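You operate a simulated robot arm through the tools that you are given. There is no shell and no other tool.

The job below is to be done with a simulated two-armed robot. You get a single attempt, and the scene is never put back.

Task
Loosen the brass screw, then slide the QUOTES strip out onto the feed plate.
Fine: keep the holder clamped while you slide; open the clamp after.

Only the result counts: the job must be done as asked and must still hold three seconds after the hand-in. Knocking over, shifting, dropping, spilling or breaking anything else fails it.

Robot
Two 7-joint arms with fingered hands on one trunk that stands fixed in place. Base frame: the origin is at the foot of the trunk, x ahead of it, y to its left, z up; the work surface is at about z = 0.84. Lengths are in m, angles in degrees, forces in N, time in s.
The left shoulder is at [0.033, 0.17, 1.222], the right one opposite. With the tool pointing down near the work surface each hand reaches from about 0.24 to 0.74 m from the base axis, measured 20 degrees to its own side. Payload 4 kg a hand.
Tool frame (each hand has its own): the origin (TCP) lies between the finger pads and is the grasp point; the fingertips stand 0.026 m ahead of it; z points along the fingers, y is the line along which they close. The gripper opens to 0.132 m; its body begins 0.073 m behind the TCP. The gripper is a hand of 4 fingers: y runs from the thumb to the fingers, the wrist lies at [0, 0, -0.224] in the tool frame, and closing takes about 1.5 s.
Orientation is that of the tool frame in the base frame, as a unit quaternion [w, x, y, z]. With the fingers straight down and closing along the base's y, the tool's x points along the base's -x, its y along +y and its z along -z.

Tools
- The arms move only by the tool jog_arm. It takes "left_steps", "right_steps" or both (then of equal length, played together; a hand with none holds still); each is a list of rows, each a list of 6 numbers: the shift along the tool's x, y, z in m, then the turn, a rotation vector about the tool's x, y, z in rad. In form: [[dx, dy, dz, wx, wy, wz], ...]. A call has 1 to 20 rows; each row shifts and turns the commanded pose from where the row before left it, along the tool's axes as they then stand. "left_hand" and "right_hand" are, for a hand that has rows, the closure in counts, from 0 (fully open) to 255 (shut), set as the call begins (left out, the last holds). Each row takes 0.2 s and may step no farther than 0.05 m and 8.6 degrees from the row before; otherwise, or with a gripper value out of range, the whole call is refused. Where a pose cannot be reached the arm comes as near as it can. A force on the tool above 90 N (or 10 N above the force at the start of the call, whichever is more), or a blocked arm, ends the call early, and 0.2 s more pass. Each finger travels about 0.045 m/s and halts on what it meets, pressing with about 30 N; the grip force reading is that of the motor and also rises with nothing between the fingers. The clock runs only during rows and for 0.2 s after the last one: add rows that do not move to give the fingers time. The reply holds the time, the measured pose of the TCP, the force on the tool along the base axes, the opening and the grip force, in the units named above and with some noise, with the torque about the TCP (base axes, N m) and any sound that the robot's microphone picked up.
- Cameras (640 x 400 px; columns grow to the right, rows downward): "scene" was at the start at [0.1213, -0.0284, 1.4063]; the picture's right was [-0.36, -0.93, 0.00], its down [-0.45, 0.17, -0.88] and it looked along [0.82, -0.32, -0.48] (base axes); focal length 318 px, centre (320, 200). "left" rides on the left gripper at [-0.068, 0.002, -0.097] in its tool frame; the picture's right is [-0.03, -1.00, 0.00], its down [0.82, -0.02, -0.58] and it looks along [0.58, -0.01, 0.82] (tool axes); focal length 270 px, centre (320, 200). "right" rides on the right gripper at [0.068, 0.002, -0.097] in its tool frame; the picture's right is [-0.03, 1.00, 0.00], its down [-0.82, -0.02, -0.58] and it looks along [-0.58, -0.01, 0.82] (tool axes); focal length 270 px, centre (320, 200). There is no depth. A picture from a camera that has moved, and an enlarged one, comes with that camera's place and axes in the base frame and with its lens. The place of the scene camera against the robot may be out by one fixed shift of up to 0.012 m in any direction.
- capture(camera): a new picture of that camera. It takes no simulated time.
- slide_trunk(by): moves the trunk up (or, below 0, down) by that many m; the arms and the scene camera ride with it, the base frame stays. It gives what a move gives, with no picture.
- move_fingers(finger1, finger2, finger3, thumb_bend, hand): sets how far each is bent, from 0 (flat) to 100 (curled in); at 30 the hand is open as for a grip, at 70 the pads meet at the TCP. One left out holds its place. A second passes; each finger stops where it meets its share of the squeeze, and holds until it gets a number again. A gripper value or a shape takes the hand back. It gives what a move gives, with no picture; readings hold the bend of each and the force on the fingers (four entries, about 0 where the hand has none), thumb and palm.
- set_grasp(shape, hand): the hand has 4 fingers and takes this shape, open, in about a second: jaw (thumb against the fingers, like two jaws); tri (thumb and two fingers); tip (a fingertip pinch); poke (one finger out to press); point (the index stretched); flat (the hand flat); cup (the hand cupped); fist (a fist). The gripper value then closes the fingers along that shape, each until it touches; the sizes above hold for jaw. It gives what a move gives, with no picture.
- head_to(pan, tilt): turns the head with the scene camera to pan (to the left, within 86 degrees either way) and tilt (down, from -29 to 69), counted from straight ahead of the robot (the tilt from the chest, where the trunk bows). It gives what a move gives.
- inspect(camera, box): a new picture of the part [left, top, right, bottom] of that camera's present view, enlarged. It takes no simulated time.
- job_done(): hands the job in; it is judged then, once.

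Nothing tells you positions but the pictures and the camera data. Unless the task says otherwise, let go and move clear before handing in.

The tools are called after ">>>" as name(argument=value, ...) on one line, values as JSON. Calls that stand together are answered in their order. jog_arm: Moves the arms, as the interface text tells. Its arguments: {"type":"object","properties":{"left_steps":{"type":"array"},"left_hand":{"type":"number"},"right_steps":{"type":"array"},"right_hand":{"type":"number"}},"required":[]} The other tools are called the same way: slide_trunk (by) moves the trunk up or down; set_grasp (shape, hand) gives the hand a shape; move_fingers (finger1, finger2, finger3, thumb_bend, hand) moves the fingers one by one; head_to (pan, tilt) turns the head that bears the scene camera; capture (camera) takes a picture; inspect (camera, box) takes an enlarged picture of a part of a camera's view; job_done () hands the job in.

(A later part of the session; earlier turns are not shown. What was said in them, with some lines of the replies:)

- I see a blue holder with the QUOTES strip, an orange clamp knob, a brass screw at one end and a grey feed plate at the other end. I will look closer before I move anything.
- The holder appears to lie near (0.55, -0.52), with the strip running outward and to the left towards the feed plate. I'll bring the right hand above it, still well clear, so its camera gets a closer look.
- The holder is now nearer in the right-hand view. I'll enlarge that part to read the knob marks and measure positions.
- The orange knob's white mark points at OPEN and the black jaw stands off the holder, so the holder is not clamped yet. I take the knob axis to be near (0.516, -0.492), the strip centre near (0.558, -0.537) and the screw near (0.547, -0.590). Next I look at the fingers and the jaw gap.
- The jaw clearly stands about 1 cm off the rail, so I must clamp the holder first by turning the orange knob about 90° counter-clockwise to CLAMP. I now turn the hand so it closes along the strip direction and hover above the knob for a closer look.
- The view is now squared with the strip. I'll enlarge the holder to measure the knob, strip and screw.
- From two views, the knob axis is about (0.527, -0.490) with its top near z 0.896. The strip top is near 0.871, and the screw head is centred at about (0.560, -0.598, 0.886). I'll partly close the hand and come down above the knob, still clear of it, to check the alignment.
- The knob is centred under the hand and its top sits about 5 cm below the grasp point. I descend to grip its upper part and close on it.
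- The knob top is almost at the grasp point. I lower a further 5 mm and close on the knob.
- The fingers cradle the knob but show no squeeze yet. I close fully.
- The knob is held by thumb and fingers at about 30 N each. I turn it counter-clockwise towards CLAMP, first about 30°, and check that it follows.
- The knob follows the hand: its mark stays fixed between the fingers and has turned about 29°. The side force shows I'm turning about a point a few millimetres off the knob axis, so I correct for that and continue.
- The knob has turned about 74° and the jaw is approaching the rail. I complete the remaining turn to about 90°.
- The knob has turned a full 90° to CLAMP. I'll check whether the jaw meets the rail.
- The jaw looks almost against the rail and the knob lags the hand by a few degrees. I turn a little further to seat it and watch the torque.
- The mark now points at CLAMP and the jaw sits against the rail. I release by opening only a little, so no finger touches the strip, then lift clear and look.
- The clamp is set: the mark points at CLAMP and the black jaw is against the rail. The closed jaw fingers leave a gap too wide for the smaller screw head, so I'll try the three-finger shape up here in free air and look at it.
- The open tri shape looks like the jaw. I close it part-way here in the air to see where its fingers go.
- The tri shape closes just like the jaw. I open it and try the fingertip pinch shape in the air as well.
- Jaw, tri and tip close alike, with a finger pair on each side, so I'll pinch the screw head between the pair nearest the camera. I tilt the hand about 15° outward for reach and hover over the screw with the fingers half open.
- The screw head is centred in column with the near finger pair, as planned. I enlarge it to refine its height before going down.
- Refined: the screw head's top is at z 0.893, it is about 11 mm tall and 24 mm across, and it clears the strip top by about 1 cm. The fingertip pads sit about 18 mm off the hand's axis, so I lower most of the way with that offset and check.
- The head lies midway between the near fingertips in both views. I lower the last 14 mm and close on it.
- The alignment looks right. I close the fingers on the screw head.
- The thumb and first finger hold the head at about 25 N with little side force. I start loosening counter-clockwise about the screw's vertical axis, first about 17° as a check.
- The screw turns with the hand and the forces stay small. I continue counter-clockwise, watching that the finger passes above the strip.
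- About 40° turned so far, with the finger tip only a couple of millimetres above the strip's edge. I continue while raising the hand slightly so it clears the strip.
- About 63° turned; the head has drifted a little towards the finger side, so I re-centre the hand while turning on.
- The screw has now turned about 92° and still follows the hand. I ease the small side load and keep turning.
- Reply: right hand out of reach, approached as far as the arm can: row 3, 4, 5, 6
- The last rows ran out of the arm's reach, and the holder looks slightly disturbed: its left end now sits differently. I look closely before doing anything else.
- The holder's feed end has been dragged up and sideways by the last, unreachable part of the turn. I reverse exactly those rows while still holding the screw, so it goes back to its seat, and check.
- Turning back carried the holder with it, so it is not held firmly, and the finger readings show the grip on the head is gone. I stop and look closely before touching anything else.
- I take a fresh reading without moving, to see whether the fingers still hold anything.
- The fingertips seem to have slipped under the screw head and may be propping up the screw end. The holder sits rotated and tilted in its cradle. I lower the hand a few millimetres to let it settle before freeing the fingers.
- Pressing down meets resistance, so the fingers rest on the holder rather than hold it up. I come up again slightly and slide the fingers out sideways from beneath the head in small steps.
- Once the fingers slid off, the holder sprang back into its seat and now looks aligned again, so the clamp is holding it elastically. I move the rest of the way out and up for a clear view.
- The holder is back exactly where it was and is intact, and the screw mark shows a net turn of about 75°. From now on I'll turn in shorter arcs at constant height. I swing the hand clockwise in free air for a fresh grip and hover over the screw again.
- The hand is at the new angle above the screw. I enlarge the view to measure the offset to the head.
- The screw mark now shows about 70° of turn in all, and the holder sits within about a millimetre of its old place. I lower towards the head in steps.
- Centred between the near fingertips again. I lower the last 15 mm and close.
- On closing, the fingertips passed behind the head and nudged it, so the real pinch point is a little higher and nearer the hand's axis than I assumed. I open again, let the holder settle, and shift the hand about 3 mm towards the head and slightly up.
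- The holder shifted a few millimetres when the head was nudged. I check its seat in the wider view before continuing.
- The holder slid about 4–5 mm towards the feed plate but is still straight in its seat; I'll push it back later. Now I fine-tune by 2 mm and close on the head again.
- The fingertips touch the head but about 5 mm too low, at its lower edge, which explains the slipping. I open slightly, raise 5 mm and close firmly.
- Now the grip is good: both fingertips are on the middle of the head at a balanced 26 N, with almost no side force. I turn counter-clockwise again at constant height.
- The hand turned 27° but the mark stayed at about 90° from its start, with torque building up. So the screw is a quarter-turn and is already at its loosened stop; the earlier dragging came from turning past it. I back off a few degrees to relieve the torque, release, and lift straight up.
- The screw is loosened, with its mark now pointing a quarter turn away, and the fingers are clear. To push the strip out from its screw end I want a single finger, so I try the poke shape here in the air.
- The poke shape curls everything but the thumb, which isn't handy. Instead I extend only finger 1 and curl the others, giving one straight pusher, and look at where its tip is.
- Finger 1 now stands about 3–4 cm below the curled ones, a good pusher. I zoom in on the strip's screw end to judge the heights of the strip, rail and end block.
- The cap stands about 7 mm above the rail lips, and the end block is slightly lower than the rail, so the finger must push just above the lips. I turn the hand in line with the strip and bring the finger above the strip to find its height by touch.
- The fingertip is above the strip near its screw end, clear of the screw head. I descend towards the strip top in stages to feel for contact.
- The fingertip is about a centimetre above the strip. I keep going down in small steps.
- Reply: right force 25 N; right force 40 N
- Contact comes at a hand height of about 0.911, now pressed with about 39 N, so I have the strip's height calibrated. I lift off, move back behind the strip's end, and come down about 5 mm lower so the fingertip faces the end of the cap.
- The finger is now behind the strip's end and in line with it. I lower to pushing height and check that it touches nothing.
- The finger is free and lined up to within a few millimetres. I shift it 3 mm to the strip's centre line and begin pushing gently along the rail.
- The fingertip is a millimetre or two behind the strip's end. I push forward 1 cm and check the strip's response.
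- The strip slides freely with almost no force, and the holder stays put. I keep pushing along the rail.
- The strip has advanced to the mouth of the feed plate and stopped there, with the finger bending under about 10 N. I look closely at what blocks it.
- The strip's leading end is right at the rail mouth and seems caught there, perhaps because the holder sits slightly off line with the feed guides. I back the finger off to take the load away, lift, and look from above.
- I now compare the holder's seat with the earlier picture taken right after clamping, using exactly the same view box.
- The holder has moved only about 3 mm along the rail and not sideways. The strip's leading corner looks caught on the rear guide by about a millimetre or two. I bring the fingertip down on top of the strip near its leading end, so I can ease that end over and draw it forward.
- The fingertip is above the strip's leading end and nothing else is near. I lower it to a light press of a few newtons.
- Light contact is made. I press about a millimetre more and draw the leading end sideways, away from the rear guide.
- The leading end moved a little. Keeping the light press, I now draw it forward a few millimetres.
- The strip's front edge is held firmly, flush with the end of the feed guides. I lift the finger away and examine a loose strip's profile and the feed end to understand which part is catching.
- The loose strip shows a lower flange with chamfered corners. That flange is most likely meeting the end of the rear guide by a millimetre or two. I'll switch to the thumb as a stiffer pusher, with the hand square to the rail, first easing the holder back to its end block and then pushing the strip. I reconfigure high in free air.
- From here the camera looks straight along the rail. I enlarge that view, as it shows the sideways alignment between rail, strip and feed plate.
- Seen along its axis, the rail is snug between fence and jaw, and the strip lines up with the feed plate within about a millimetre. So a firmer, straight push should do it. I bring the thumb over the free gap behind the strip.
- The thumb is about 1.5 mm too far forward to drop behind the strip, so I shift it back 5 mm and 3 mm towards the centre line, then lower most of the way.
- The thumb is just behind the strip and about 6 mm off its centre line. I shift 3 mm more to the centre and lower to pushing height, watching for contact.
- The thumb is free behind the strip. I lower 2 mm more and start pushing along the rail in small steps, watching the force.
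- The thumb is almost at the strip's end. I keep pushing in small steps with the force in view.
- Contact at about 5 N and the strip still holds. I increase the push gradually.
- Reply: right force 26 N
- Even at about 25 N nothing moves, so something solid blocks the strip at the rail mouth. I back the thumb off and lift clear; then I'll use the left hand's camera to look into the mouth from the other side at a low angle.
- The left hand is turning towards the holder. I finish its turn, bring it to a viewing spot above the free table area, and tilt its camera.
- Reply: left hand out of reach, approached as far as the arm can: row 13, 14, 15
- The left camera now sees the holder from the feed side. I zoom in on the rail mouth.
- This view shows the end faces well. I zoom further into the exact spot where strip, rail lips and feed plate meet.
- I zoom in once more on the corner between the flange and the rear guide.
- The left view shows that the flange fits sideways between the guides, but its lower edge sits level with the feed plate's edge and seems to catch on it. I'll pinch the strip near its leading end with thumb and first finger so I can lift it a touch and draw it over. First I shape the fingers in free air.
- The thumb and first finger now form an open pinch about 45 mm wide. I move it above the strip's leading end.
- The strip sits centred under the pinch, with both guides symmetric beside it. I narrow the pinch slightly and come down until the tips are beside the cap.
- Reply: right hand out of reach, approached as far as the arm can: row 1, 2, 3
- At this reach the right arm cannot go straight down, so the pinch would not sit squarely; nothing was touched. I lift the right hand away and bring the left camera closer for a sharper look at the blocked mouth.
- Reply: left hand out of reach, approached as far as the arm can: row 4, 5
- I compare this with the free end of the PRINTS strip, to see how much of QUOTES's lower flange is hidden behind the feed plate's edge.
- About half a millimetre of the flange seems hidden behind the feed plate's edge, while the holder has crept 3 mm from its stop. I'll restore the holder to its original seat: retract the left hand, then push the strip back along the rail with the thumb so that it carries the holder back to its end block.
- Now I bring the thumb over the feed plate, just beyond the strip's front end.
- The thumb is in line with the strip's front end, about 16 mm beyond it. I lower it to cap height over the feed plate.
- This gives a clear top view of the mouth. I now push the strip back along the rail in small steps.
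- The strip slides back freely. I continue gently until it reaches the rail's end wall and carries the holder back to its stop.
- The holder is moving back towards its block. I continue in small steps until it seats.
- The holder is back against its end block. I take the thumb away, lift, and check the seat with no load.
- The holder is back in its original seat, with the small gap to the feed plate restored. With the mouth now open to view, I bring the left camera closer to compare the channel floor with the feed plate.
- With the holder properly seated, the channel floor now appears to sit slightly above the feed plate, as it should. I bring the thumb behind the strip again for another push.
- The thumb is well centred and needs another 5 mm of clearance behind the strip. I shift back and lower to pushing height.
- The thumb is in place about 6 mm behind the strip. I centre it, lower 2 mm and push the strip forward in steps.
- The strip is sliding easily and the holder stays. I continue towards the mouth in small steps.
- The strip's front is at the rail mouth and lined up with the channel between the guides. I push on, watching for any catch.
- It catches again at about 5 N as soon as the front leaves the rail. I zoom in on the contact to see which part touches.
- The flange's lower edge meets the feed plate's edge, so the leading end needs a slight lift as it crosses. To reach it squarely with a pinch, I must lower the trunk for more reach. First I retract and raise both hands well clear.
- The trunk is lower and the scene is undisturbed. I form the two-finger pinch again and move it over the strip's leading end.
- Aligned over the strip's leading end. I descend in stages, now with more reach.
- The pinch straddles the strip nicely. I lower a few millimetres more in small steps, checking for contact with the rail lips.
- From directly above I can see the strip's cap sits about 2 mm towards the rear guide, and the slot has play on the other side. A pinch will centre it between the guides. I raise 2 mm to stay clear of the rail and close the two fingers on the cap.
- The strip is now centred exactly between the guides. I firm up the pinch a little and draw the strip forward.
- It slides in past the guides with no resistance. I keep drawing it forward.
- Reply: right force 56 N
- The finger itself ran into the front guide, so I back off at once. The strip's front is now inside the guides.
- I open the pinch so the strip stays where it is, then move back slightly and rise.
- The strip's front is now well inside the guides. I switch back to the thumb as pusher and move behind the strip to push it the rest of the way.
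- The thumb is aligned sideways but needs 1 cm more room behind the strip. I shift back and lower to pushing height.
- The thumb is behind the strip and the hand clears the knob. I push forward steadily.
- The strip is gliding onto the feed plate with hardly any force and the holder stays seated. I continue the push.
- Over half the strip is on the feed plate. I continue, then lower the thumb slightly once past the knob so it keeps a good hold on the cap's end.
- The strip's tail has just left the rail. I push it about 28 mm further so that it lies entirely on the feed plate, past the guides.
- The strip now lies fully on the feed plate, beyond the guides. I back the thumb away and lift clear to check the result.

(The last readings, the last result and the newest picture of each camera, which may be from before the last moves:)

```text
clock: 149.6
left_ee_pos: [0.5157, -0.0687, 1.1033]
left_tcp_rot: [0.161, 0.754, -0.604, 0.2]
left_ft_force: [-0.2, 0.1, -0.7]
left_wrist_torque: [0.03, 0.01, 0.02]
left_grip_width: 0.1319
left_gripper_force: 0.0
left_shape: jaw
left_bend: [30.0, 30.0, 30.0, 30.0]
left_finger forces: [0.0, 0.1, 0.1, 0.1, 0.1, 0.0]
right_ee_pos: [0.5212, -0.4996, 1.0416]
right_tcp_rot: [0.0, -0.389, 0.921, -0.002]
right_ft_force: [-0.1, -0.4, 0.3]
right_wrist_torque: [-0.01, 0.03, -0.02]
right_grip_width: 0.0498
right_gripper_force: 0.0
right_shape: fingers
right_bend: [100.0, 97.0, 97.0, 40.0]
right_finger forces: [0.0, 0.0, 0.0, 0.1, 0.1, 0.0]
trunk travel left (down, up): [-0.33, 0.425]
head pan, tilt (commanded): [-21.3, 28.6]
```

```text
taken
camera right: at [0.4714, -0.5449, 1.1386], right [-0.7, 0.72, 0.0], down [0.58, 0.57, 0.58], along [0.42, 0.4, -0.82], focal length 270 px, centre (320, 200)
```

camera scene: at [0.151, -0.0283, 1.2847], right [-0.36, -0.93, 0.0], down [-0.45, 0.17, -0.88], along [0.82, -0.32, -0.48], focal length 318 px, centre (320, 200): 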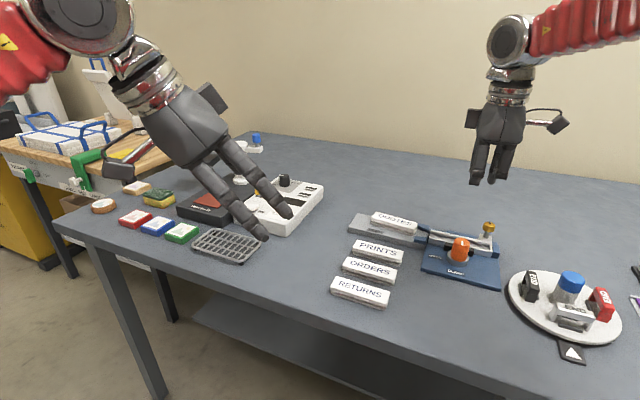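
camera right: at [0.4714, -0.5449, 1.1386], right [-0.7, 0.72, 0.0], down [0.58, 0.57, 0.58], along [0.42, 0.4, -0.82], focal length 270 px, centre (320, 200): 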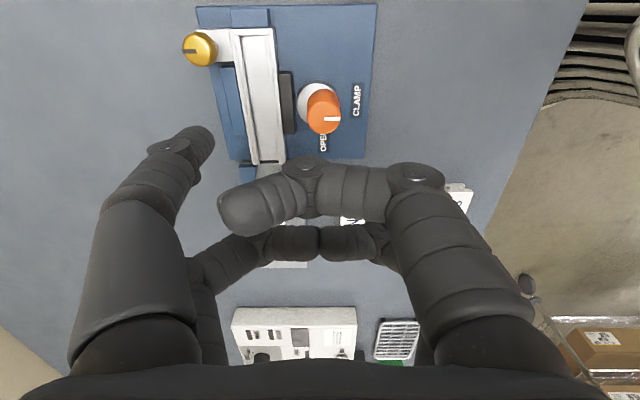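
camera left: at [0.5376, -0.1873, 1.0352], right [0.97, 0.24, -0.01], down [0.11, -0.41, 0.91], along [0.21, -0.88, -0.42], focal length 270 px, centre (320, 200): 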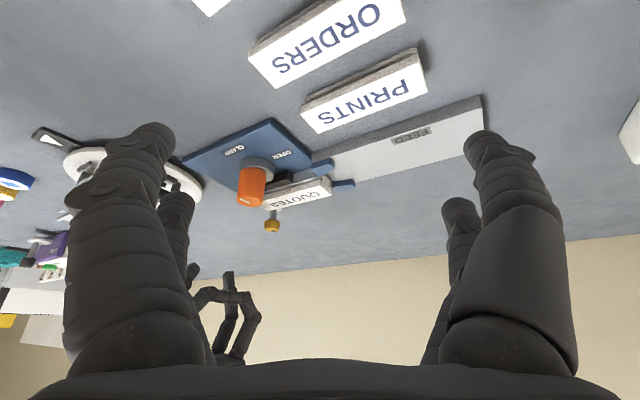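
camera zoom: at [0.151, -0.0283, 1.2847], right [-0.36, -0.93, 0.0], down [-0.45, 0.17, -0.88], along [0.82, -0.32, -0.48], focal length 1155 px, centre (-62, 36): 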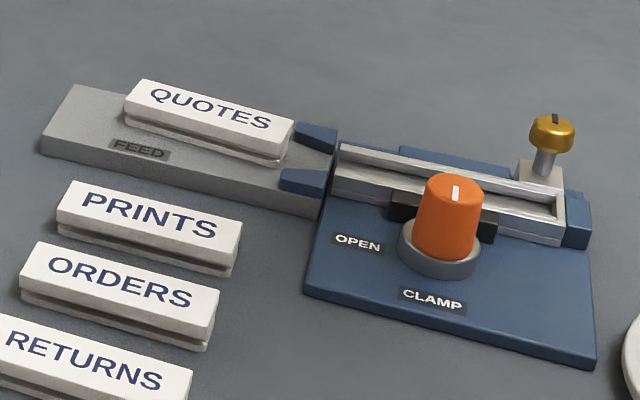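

QUOTES rests squarely on the feed plate, the holder is still clamped and the screw is loose. Now I open the clamp: I return the hand to the jaw shape and hover over the orange knob.

>>> set_grasp(hand="right", shape="jaw")

>>> jog_arm(right_steps=[[-0.011, 0.0035, 0, 0, 0, 0], [0, 0, 0.03, 0, 0, 0], [0, 0, 0.03, 0, 0, 0], [0, 0, 0.022, 0, 0, 0], [0, 0, 0, 0, 0, 0], [0, 0, 0, 0, 0, 0]], right_hand=90)

>>> capture(camera="right")

>>> inspect(camera="scene", box=[400, 170, 520, 270])

```text
clock: 150.5
left_ee_pos: [0.5161, -0.0686, 1.1023]
left_tcp_rot: [0.161, 0.754, -0.605, 0.2]
left_ft_force: [0.3, 0.2, -0.4]
left_wrist_torque: [0.01, -0.01, -0.01]
left_grip_width: 0.1316
left_gripper_force: 0.1
left_shape: jaw
left_bend: [30.0, 30.0, 30.0, 30.0]
left_finger forces: [0.0, 0.0, 0.0, 0.0, 0.0, 0.0]
right_ee_pos: [0.5196, -0.4989, 1.0406]
right_tcp_rot: [0.002, -0.388, 0.922, -0.003]
right_ft_force: [-0.5, -0.4, 0.8]
right_wrist_torque: [-0.02, -0.03, 0.02]
right_grip_width: 0.132
right_gripper_force: 0.1
right_shape: jaw
right_bend: [30.0, 30.0, 30.0, 30.0]
right_finger forces: [0.1, 0.0, 0.0, 0.0, 0.1, 0.0]
trunk travel left (down, up): [-0.33, 0.425]
head pan, tilt (commanded): [-21.3, 28.6]
```

```text
clock: 151.9
left_ee_pos: [0.5166, -0.0693, 1.1032]
left_tcp_rot: [0.161, 0.754, -0.604, 0.201]
left_ft_force: [-0.6, 0.3, -0.4]
left_wrist_torque: [-0.03, 0.01, 0.0]
left_grip_width: 0.132
left_gripper_force: 0.1
left_shape: jaw
left_bend: [30.0, 30.0, 30.0, 30.0]
left_finger forces: [0.0, 0.0, 0.0, 0.0, 0.0, 0.0]
right_ee_pos: [0.5247, -0.4895, 0.9601]
right_tcp_rot: [0.001, -0.388, 0.922, -0.003]
right_ft_force: [0.1, -0.5, 0.1]
right_wrist_torque: [0.0, -0.02, 0.02]
right_grip_width: 0.0857
right_gripper_force: 0.0
right_shape: jaw
right_bend: [70.0, 70.0, 70.0, 65.0]
right_finger forces: [0.1, 0.0, 0.1, 0.1, 0.0, 0.0]
trunk travel left (down, up): [-0.33, 0.425]
head pan, tilt (commanded): [-21.3, 28.6]
```

```text
taken
camera right: at [0.4765, -0.535, 1.0576], right [-0.7, 0.72, 0.0], down [0.58, 0.57, 0.58], along [0.42, 0.4, -0.82], focal length 270 px, centre (320, 200)
```

right: 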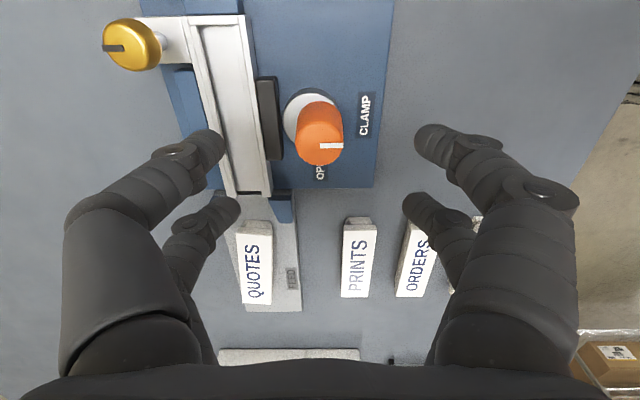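

```text
4.00 times, centred on (460, 220) of scene
camera zoom: at [0.1504, -0.0285, 1.2848], right [-0.36, -0.93, 0.0], down [-0.45, 0.17, -0.88], along [0.82, -0.32, -0.48], focal length 1270 px, centre (-240, 120)
```

zoom: 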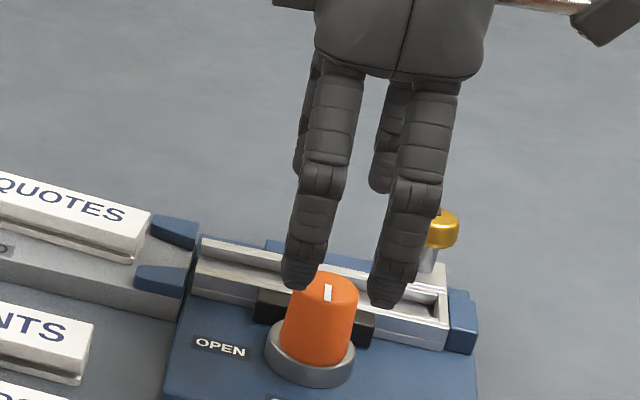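

The knob is centred under the open jaw, as it was the first time. I descend to grip height.

>>> jog_arm(right_steps=[[0, 0, 0.02, 0, 0, 0], [0, 0, 0.02, 0, 0, 0], [0, 0, 0.018, 0, 0, 0], [0, 0, 0, 0, 0, 0]])

>>> capture(camera="right")

>>> inspect(camera="scene", box=[400, 170, 520, 270])

```text
clock: 152.9
left_ee_pos: [0.5158, -0.0696, 1.1022]
left_tcp_rot: [0.161, 0.754, -0.605, 0.2]
left_ft_force: [0.7, 0.3, -0.7]
left_wrist_torque: [0.01, 0.04, 0.06]
left_grip_width: 0.1318
left_gripper_force: 0.1
left_shape: jaw
left_bend: [30.0, 30.0, 30.0, 30.0]
left_finger forces: [0.1, 0.0, 0.0, 0.0, 0.1, 0.0]
right_ee_pos: [0.5247, -0.49, 0.9021]
right_tcp_rot: [0.001, -0.387, 0.922, -0.003]
right_ft_force: [0.0, 0.1, 0.3]
right_wrist_torque: [0.01, 0.01, -0.04]
right_grip_width: 0.0858
right_gripper_force: 0.0
right_shape: jaw
right_bend: [70.0, 70.0, 70.0, 65.0]
right_finger forces: [0.1, 0.0, 0.0, 0.0, 0.0, 0.0]
trunk travel left (down, up): [-0.33, 0.425]
head pan, tilt (commanded): [-21.3, 28.6]
```

```text
taken
camera right: at [0.4763, -0.5353, 0.999], right [-0.7, 0.72, -0.01], down [0.58, 0.57, 0.58], along [0.42, 0.4, -0.82], focal length 270 px, centre (320, 200)
```

right: 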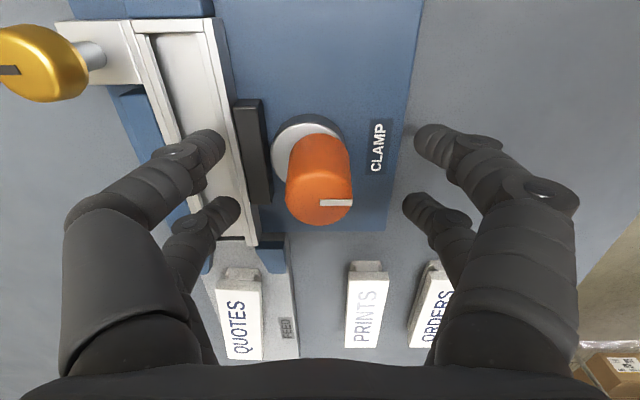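

```text
4.00 times, centred on (460, 220) of scene
camera zoom: at [0.15, -0.0284, 1.2849], right [-0.36, -0.93, 0.0], down [-0.45, 0.17, -0.88], along [0.82, -0.32, -0.48], focal length 1270 px, centre (-240, 120)
```

zoom: 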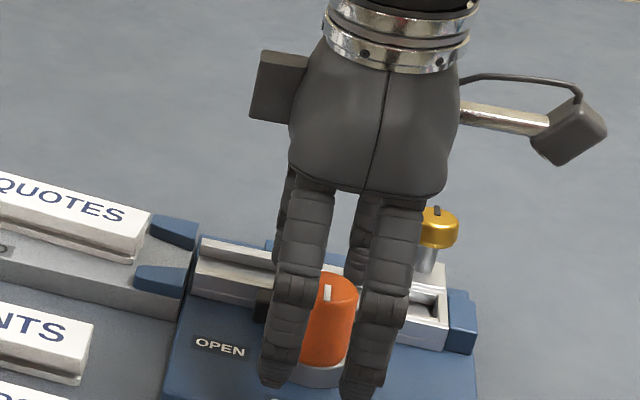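

Well aligned. I lower 3 mm more and close on the knob.

>>> jog_arm(right_steps=[[0, 0, 0.003, 0, 0, 0], [0, 0, 0, 0, 0, 0], [0, 0, 0, 0, 0, 0], [0, 0, 0, 0, 0, 0], [0, 0, 0, 0, 0, 0], [0, 0, 0, 0, 0, 0], [0, 0, 0, 0, 0, 0], [0, 0, 0, 0, 0, 0], [0, 0, 0, 0, 0, 0]], right_hand=255)

>>> capture(camera="right")

>>> inspect(camera="scene", box=[400, 170, 520, 270])

```text
clock: 154.9
left_ee_pos: [0.515, -0.0694, 1.1038]
left_tcp_rot: [0.161, 0.754, -0.604, 0.2]
left_ft_force: [0.5, 0.1, 0.2]
left_wrist_torque: [-0.02, 0.04, 0.0]
left_grip_width: 0.1321
left_gripper_force: 0.1
left_shape: jaw
left_bend: [30.0, 30.0, 30.0, 30.0]
left_finger forces: [0.1, 0.0, 0.0, 0.0, 0.0, 0.0]
right_ee_pos: [0.5258, -0.4892, 0.899]
right_tcp_rot: [-0.001, -0.388, 0.922, -0.002]
right_ft_force: [-3.3, 8.1, -6.1]
right_wrist_torque: [0.46, -0.03, -0.01]
right_grip_width: 0.0013
right_gripper_force: 30.0
right_shape: jaw
right_bend: [71.0, 71.0, 71.0, 74.0]
right_finger forces: [34.6, 32.1, 29.5, 0.0, 23.1, 0.1]
trunk travel left (down, up): [-0.33, 0.425]
head pan, tilt (commanded): [-21.3, 28.6]
```

```text
taken
camera right: at [0.4763, -0.5346, 0.996], right [-0.7, 0.72, 0.0], down [0.58, 0.57, 0.58], along [0.42, 0.4, -0.82], focal length 270 px, centre (320, 200)
```

right: 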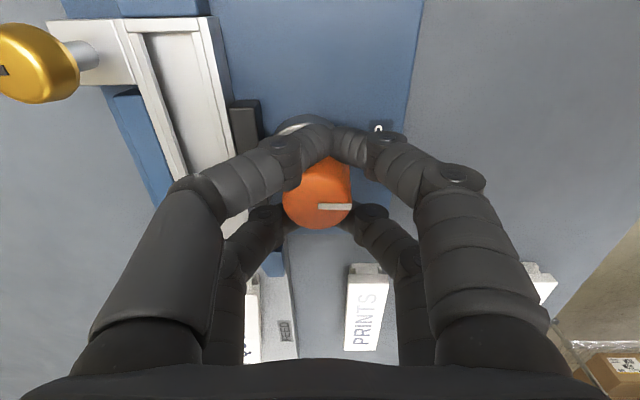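

```text
4.00 times, centred on (460, 220) of scene
camera zoom: at [0.1503, -0.0279, 1.2848], right [-0.36, -0.93, 0.0], down [-0.45, 0.17, -0.88], along [0.82, -0.32, -0.48], focal length 1270 px, centre (-240, 120)
```

zoom: 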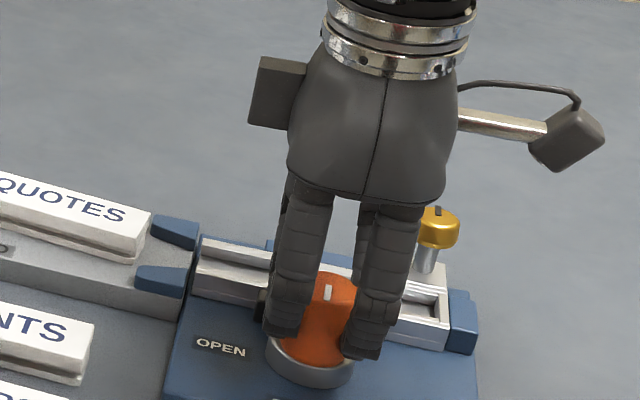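

The knob is gripped by all fingers. I turn it clockwise towards OPEN, first about 29° as a check.

>>> jog_arm(right_steps=[[0, -0.0003, 0, 0, 0, 0.1], [0, -0.0003, 0, 0, 0, 0.1], [0, -0.0003, 0, 0, 0, 0.1], [0, -0.0003, 0, 0, 0, 0.1], [0, -0.0003, 0, 0, 0, 0.1], [0, 0, 0, 0, 0, 0]])

>>> capture(camera="right")

>>> inspect(camera="scene", box=[370, 170, 520, 280])

```text
clock: 156.3
left_ee_pos: [0.5153, -0.0692, 1.103]
left_tcp_rot: [0.162, 0.754, -0.604, 0.2]
left_ft_force: [-0.3, -0.2, 0.4]
left_wrist_torque: [-0.02, -0.04, 0.0]
left_grip_width: 0.1322
left_gripper_force: 0.0
left_shape: jaw
left_bend: [30.0, 30.0, 30.0, 30.0]
left_finger forces: [0.0, 0.0, 0.0, 0.0, 0.1, 0.0]
right_ee_pos: [0.5269, -0.4891, 0.9003]
right_tcp_rot: [0.0, -0.147, 0.989, -0.002]
right_ft_force: [-6.2, 16.8, -7.2]
right_wrist_torque: [0.56, 0.04, 0.02]
right_grip_width: 0.0004
right_gripper_force: 29.8
right_shape: jaw
right_bend: [70.0, 70.0, 70.0, 74.0]
right_finger forces: [40.8, 32.2, 28.1, 0.1, 22.6, 0.1]
trunk travel left (down, up): [-0.33, 0.425]
head pan, tilt (commanded): [-21.3, 28.6]
```

```text
taken
camera right: at [0.4605, -0.5058, 0.9962], right [-0.27, 0.96, 0.0], down [0.79, 0.22, 0.58], along [0.56, 0.15, -0.82], focal length 270 px, centre (320, 200)
```

right: 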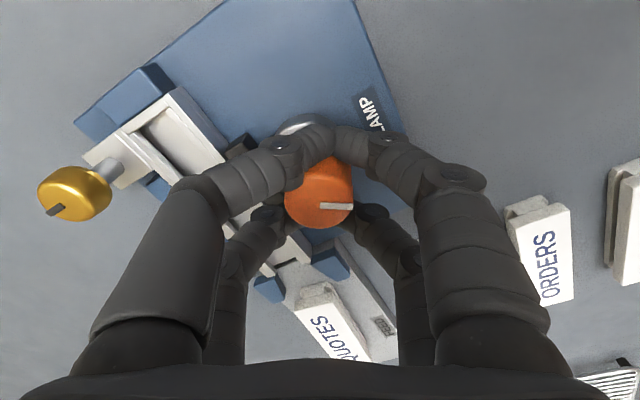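

```text
3.64 times, centred on (445, 225) of scene
camera zoom: at [0.1502, -0.0273, 1.2848], right [-0.36, -0.93, 0.0], down [-0.45, 0.17, -0.88], along [0.82, -0.32, -0.48], focal length 1155 px, centre (-134, 109)
```

zoom: 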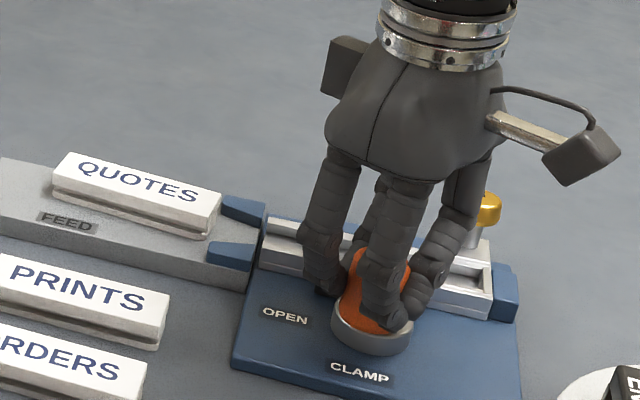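

The knob turns with the hand. I relieve the side load by shifting about 2.5 mm and continue turning.

>>> jog_arm(right_steps=[[0, 0.0025, 0, 0, 0, 0], [0, 0, 0, 0, 0, 0.1], [0, 0, 0, 0, 0, 0.1], [0, 0, 0, 0, 0, 0.1], [0, 0, 0, 0, 0, 0.1], [0, 0, 0, 0, 0, 0.1], [0, 0, 0, 0, 0, 0.1], [0, 0, 0, 0, 0, 0]])

>>> capture(camera="right")

>>> inspect(camera="scene", box=[370, 170, 520, 280])

```text
clock: 158.1
left_ee_pos: [0.5166, -0.0698, 1.1036]
left_tcp_rot: [0.162, 0.754, -0.604, 0.2]
left_ft_force: [0.7, 0.5, 0.8]
left_wrist_torque: [-0.01, 0.01, 0.04]
left_grip_width: 0.132
left_gripper_force: 0.0
left_shape: jaw
left_bend: [30.0, 30.0, 30.0, 30.0]
left_finger forces: [0.1, 0.1, 0.0, 0.0, 0.0, 0.0]
right_ee_pos: [0.5279, -0.4883, 0.8985]
right_tcp_rot: [0.002, 0.151, 0.989, -0.002]
right_ft_force: [11.1, 0.6, -4.6]
right_wrist_torque: [0.01, -0.53, 0.0]
right_grip_width: 0.0001
right_gripper_force: 30.1
right_shape: jaw
right_bend: [70.0, 70.0, 70.0, 74.0]
right_finger forces: [35.9, 31.7, 40.3, 0.0, 27.3, 0.0]
trunk travel left (down, up): [-0.33, 0.425]
head pan, tilt (commanded): [-21.3, 28.6]
```

```text
taken
camera right: at [0.4626, -0.4646, 0.9958], right [0.32, 0.95, 0.0], down [0.77, -0.26, 0.58], along [0.55, -0.19, -0.81], focal length 270 px, centre (320, 200)
```

right: 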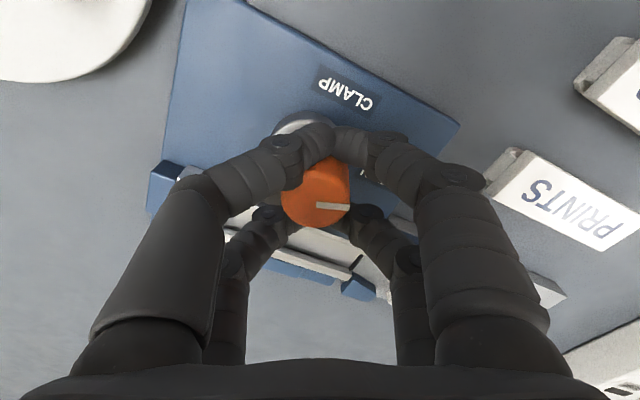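

```text
3.64 times, centred on (445, 225) of scene
camera zoom: at [0.1521, -0.0286, 1.2846], right [-0.36, -0.93, 0.0], down [-0.45, 0.17, -0.88], along [0.82, -0.32, -0.48], focal length 1155 px, centre (-134, 109)
```

zoom: 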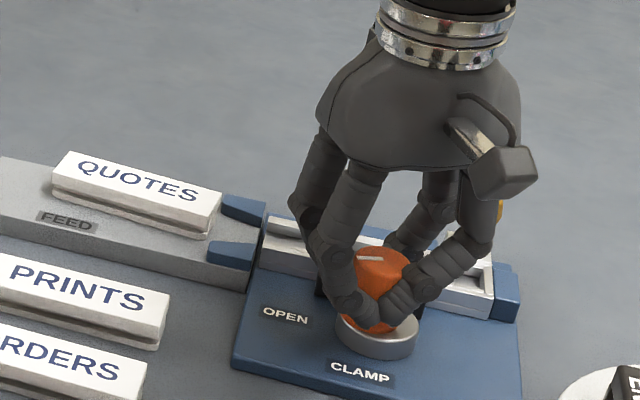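

About 63° turned, and the mark is heading to OPEN. I complete the turn.

>>> jog_arm(right_steps=[[-0.0015, 0, 0, 0, 0, 0], [0, 0, 0, 0, 0, 0.1], [0, 0, 0, 0, 0, 0.1], [0, 0, 0, 0, 0, 0.1], [0, 0, 0, 0, 0, 0.1], [0, 0, 0, 0, 0, 0.1], [0, 0, 0, 0, 0, 0]])

>>> capture(camera="right")

>>> inspect(camera="scene", box=[410, 200, 500, 270])

```text
clock: 159.7
left_ee_pos: [0.5161, -0.0713, 1.1023]
left_tcp_rot: [0.16, 0.755, -0.604, 0.2]
left_ft_force: [0.2, 0.0, 0.4]
left_wrist_torque: [-0.02, 0.01, 0.0]
left_grip_width: 0.132
left_gripper_force: 0.1
left_shape: jaw
left_bend: [30.0, 30.0, 30.0, 30.0]
left_finger forces: [0.1, 0.0, 0.1, 0.0, 0.0, 0.1]
right_ee_pos: [0.5284, -0.4914, 0.8983]
right_tcp_rot: [0.003, 0.391, 0.92, -0.002]
right_ft_force: [12.8, -7.6, 5.4]
right_wrist_torque: [0.09, -0.5, 0.9]
right_grip_width: 0.0
right_gripper_force: 30.7
right_shape: jaw
right_bend: [70.0, 71.0, 70.0, 74.0]
right_finger forces: [66.4, 0.0, 106.7, 0.0, 29.7, 0.0]
trunk travel left (down, up): [-0.33, 0.425]
head pan, tilt (commanded): [-21.3, 28.6]
```

```text
taken
camera right: at [0.4819, -0.4374, 0.9953], right [0.74, 0.68, 0.0], down [0.55, -0.6, 0.58], along [0.39, -0.43, -0.81], focal length 270 px, centre (320, 200)
```

right: 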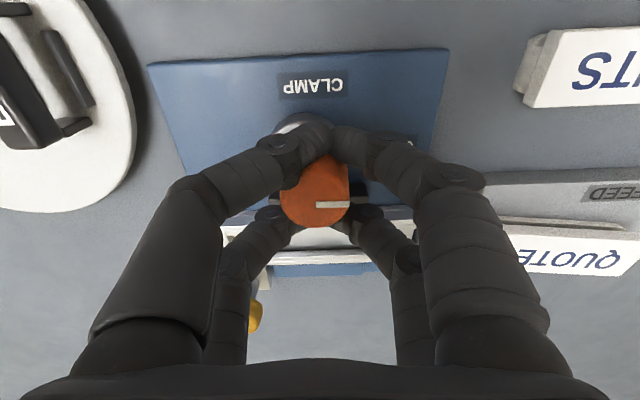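

```text
5.71 times, centred on (455, 235) of scene
camera zoom: at [0.1514, -0.0289, 1.2847], right [-0.36, -0.93, 0.0], down [-0.45, 0.17, -0.88], along [0.82, -0.32, -0.48], focal length 1815 px, centre (-451, 0)
```

zoom: 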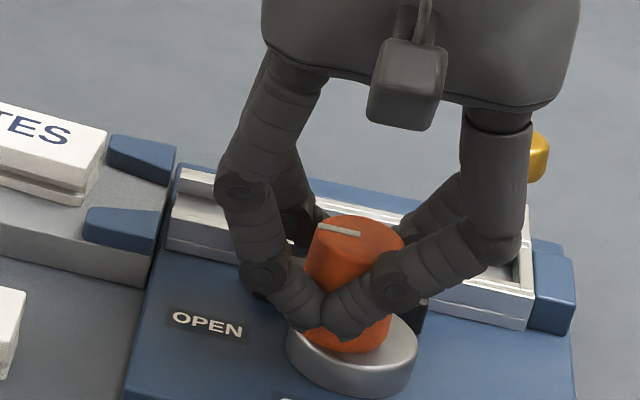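

The knob has reached its stop at OPEN. I release by opening slightly, then lift straight up.

>>> jog_arm(right_steps=[[0, 0, 0, 0, 0, 0], [0, 0, 0, 0, 0, 0], [0, 0, 0, 0, 0, 0], [0, 0, 0, 0, 0, 0], [0, 0, 0, 0, 0, 0]], right_hand=170)

>>> jog_arm(right_steps=[[0, 0, -0.01, 0, 0, 0], [0, 0, -0.02, 0, 0, 0], [0, 0, -0.03, 0, 0, 0], [0, 0, -0.03, 0, 0, 0], [0, 0, -0.03, 0, 0, 0], [0, 0, 0, 0, 0, 0]])

>>> capture(camera="right")

>>> inspect(camera="scene", box=[340, 190, 510, 300])

```text
clock: 160.9
left_ee_pos: [0.516, -0.0689, 1.1039]
left_tcp_rot: [0.162, 0.754, -0.605, 0.2]
left_ft_force: [1.4, -0.6, -0.3]
left_wrist_torque: [0.02, -0.03, 0.03]
left_grip_width: 0.1317
left_gripper_force: 0.0
left_shape: jaw
left_bend: [30.0, 30.0, 30.0, 30.0]
left_finger forces: [0.0, 0.0, 0.1, 0.0, 0.0, 0.1]
right_ee_pos: [0.5258, -0.4876, 0.8988]
right_tcp_rot: [0.001, 0.391, 0.92, -0.001]
right_ft_force: [0.1, 0.7, 0.0]
right_wrist_torque: [0.03, -0.03, -0.01]
right_grip_width: 0.0433
right_gripper_force: 0.1
right_shape: jaw
right_bend: [74.0, 74.0, 74.0, 70.0]
right_finger forces: [0.1, 0.1, 0.1, 0.1, 0.0, 0.0]
trunk travel left (down, up): [-0.33, 0.425]
head pan, tilt (commanded): [-21.3, 28.6]
```

```text
clock: 162.3
left_ee_pos: [0.5161, -0.0697, 1.1031]
left_tcp_rot: [0.161, 0.754, -0.604, 0.2]
left_ft_force: [0.3, 0.4, 0.3]
left_wrist_torque: [0.01, -0.03, 0.02]
left_grip_width: 0.1318
left_gripper_force: 0.1
left_shape: jaw
left_bend: [30.0, 30.0, 30.0, 30.0]
left_finger forces: [0.1, 0.0, 0.0, 0.1, 0.0, 0.0]
right_ee_pos: [0.5279, -0.4879, 1.0178]
right_tcp_rot: [0.002, 0.391, 0.92, -0.002]
right_ft_force: [0.7, 0.3, -0.9]
right_wrist_torque: [0.02, 0.02, -0.02]
right_grip_width: 0.0439
right_gripper_force: 0.1
right_shape: jaw
right_bend: [74.0, 74.0, 74.0, 70.0]
right_finger forces: [0.0, 0.0, 0.0, 0.1, 0.1, 0.0]
trunk travel left (down, up): [-0.33, 0.425]
head pan, tilt (commanded): [-21.3, 28.6]
```

```text
taken
camera right: at [0.4814, -0.4368, 1.1146], right [0.74, 0.68, 0.0], down [0.55, -0.6, 0.58], along [0.39, -0.43, -0.81], focal length 270 px, centre (320, 200)
```

right: 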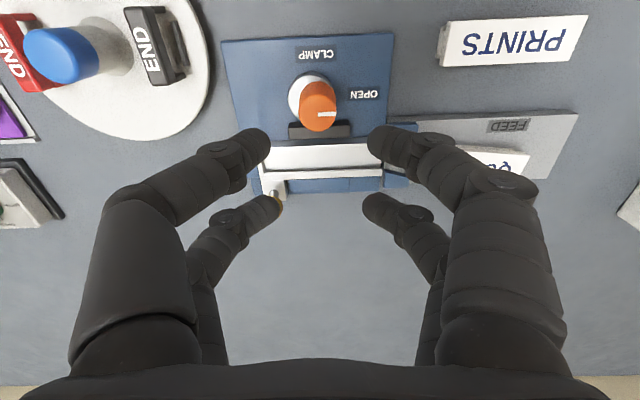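

```text
3.64 times, centred on (425, 245) of scene
camera zoom: at [0.1506, -0.0285, 1.2847], right [-0.36, -0.93, 0.0], down [-0.45, 0.17, -0.88], along [0.82, -0.32, -0.48], focal length 1155 px, centre (-62, 36)
```

zoom: 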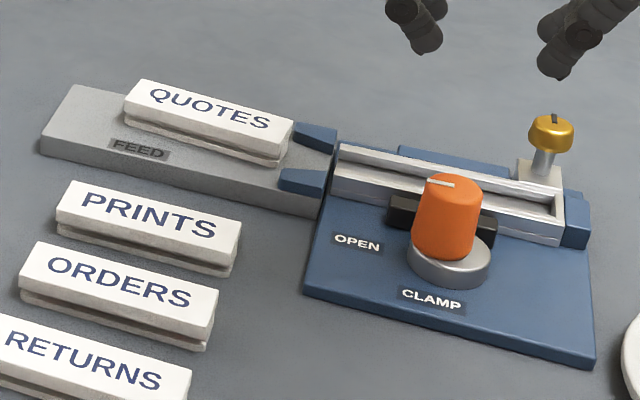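

The mark points at OPEN again. I check that the jaw has retracted and inspect the final state closely.

>>> inspect(camera="right", box=[215, 30, 415, 205])

>>> inspect(camera="scene", box=[420, 210, 510, 285])

>>> inspect(camera="scene", box=[345, 205, 435, 265])

```text
2.29 times, centred on (315, 118) of right
camera zoom: at [0.4814, -0.4368, 1.1146], right [0.74, 0.68, 0.0], down [0.55, -0.6, 0.58], along [0.39, -0.43, -0.81], focal length 618 px, centre (331, 389)
```

zoom: 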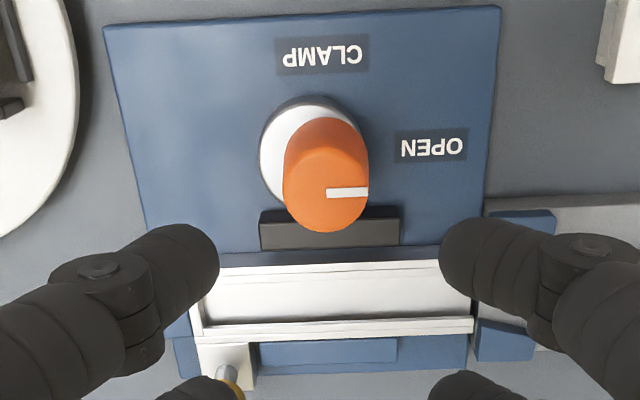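

```text
5.33 times, centred on (465, 248) of scene
camera zoom: at [0.1506, -0.0285, 1.2847], right [-0.36, -0.93, 0.0], down [-0.45, 0.17, -0.88], along [0.82, -0.32, -0.48], focal length 1694 px, centre (-453, -53)
```

zoom: 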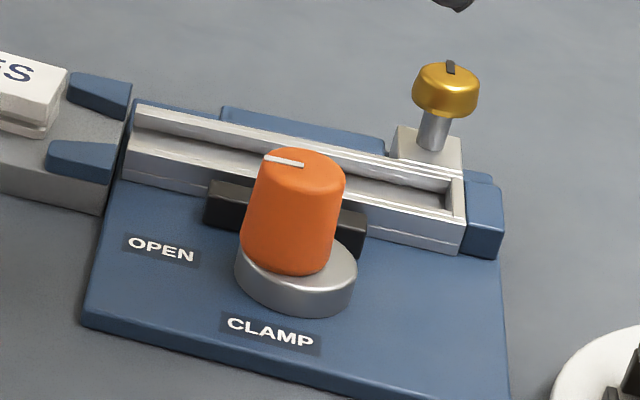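

```text
6.67 times, centred on (390, 235) of scene
camera zoom: at [0.1506, -0.0285, 1.2847], right [-0.36, -0.93, 0.0], down [-0.45, 0.17, -0.88], along [0.82, -0.32, -0.48], focal length 2118 px, centre (-147, -33)
```

zoom: 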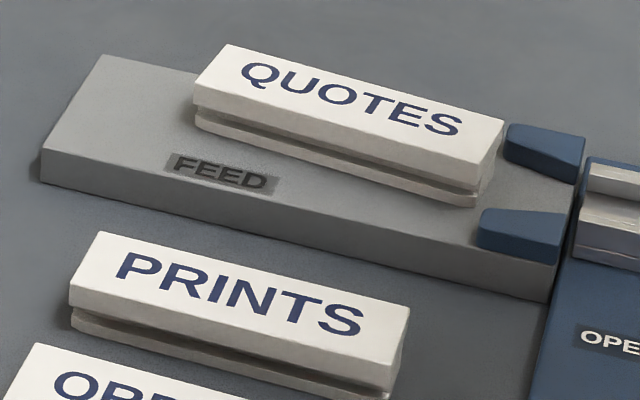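

The jaw stands clear of the holder again, the knob is at OPEN, the screw is loose, and QUOTES lies flat and fully on the feed plate. I move both hands well clear and take a final look.

>>> jog_arm(right_steps=[[0, 0, -0.04, 0, 0, 0], [0, 0, -0.04, 0, 0, 0], [0.03, 0, -0.03, 0, 0, 0], [0.04, 0, 0, 0, 0, 0], [0, 0, 0, 0, 0, 0], [0, 0, 0, 0, 0, 0]], left_steps=[[0.0194, 0, -0.035, 0, 0, 0], [0.0194, 0, -0.035, 0, 0, 0], [0, 0, 0, 0, 0, 0], [0, 0, 0, 0, 0, 0], [0, 0, 0, 0, 0, 0], [0, 0, 0, 0, 0, 0]], right_hand=0)

>>> capture(camera="scene")

>>> inspect(camera="scene", box=[340, 190, 510, 300])

>>> capture(camera="right")

```text
clock: 163.7
left_ee_pos: [0.5158, -0.068, 1.1836]
left_tcp_rot: [0.161, 0.754, -0.605, 0.2]
left_ft_force: [0.3, 0.4, 0.2]
left_wrist_torque: [-0.01, 0.01, 0.01]
left_grip_width: 0.1319
left_gripper_force: 0.1
left_shape: jaw
left_bend: [30.0, 30.0, 30.0, 30.0]
left_finger forces: [0.0, 0.1, 0.1, 0.0, 0.0, 0.1]
right_ee_pos: [0.4782, -0.4377, 1.1299]
right_tcp_rot: [0.003, 0.391, 0.92, -0.001]
right_ft_force: [0.3, 0.0, -0.8]
right_wrist_torque: [-0.01, 0.01, 0.01]
right_grip_width: 0.1322
right_gripper_force: 0.0
right_shape: jaw
right_bend: [30.0, 30.0, 30.0, 30.0]
right_finger forces: [0.1, 0.1, 0.1, 0.0, 0.0, 0.0]
trunk travel left (down, up): [-0.33, 0.425]
head pan, tilt (commanded): [-21.3, 28.6]
```

```text
taken
camera scene: at [0.1498, -0.0284, 1.2849], right [-0.36, -0.93, 0.0], down [-0.45, 0.17, -0.88], along [0.82, -0.32, -0.48], focal length 318 px, centre (320, 200)
```

scene: 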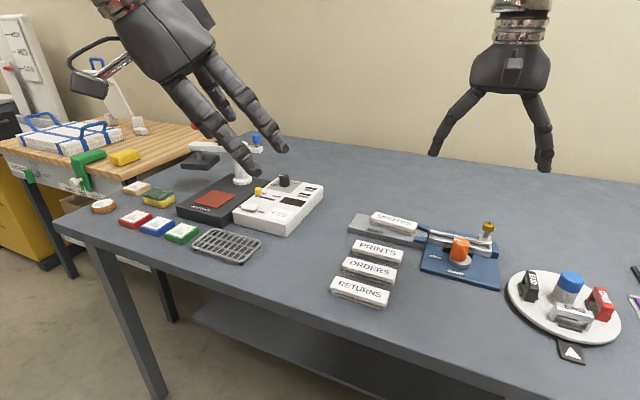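

```text
3.64 times, centred on (425, 245) of scene
camera zoom: at [0.1498, -0.0284, 1.2849], right [-0.36, -0.93, 0.0], down [-0.45, 0.17, -0.88], along [0.82, -0.32, -0.48], focal length 1155 px, centre (-62, 36)
```

zoom: 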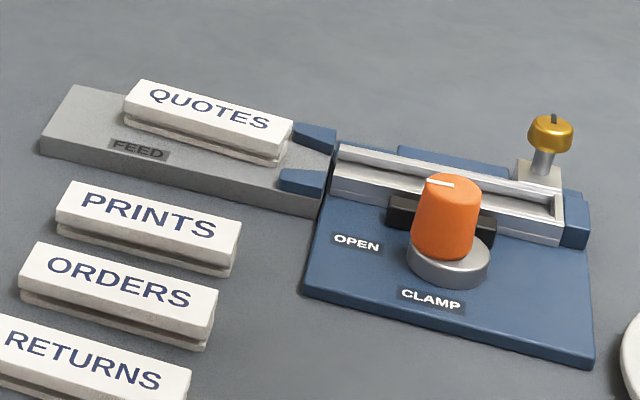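

```text
taken
camera right: at [0.4318, -0.3837, 1.2268], right [0.74, 0.68, 0.0], down [0.55, -0.6, 0.58], along [0.39, -0.43, -0.81], focal length 270 px, centre (320, 200)
```

right: 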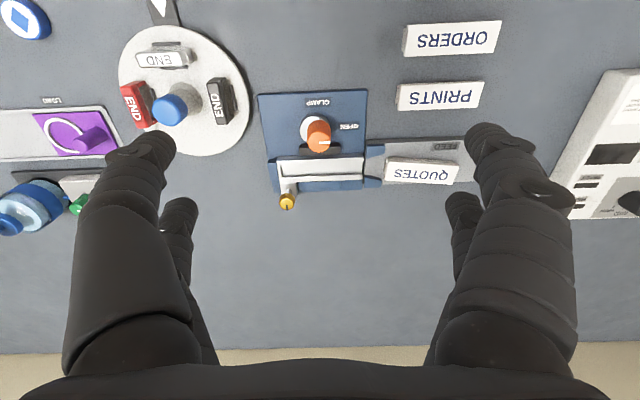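

The final view shows QUOTES fully on the feed plate, the screw loosened, the clamp open, and everything else where it was, with both hands clear. I hand the job in.

>>> job_done()

```text
The job is handed in.
```

I've handed the job in. In the last pictures the brass screw is loosened, QUOTES lies fully on the feed plate past the guides, and the clamp knob points at OPEN. I don't know the verdict: the hand-in reply gave no result.

- **Clamp:** The knob was at OPEN at the start, so I turned it to CLAMP before touching the screw. It stayed there for the whole slide, and I opened it again after the strip was out.
- **Screw:** It turned about a quarter turn counter-clockwise and then hit a firm stop. I took that as fully loosened.
- **Holder shift:** While I was turning the screw, the holder was pulled partly out of its seat once and came back. Later it slid about 3 mm towards the feed plate. I pushed it back against its end block before the slide that finished the job, and it looked within about a millimetre of its starting position.
- **Strip catching:** QUOTES caught at the guides twice because it sat about 2 mm to one side. I pinched it to centre it, drew it in, and pushed it the rest of the way.
- **Bump:** During that pull a finger hit one of the guides on the feed plate at about 55 N. Nothing looked moved or damaged afterwards.

The other strips and stations looked undisturbed, and both hands are clear.
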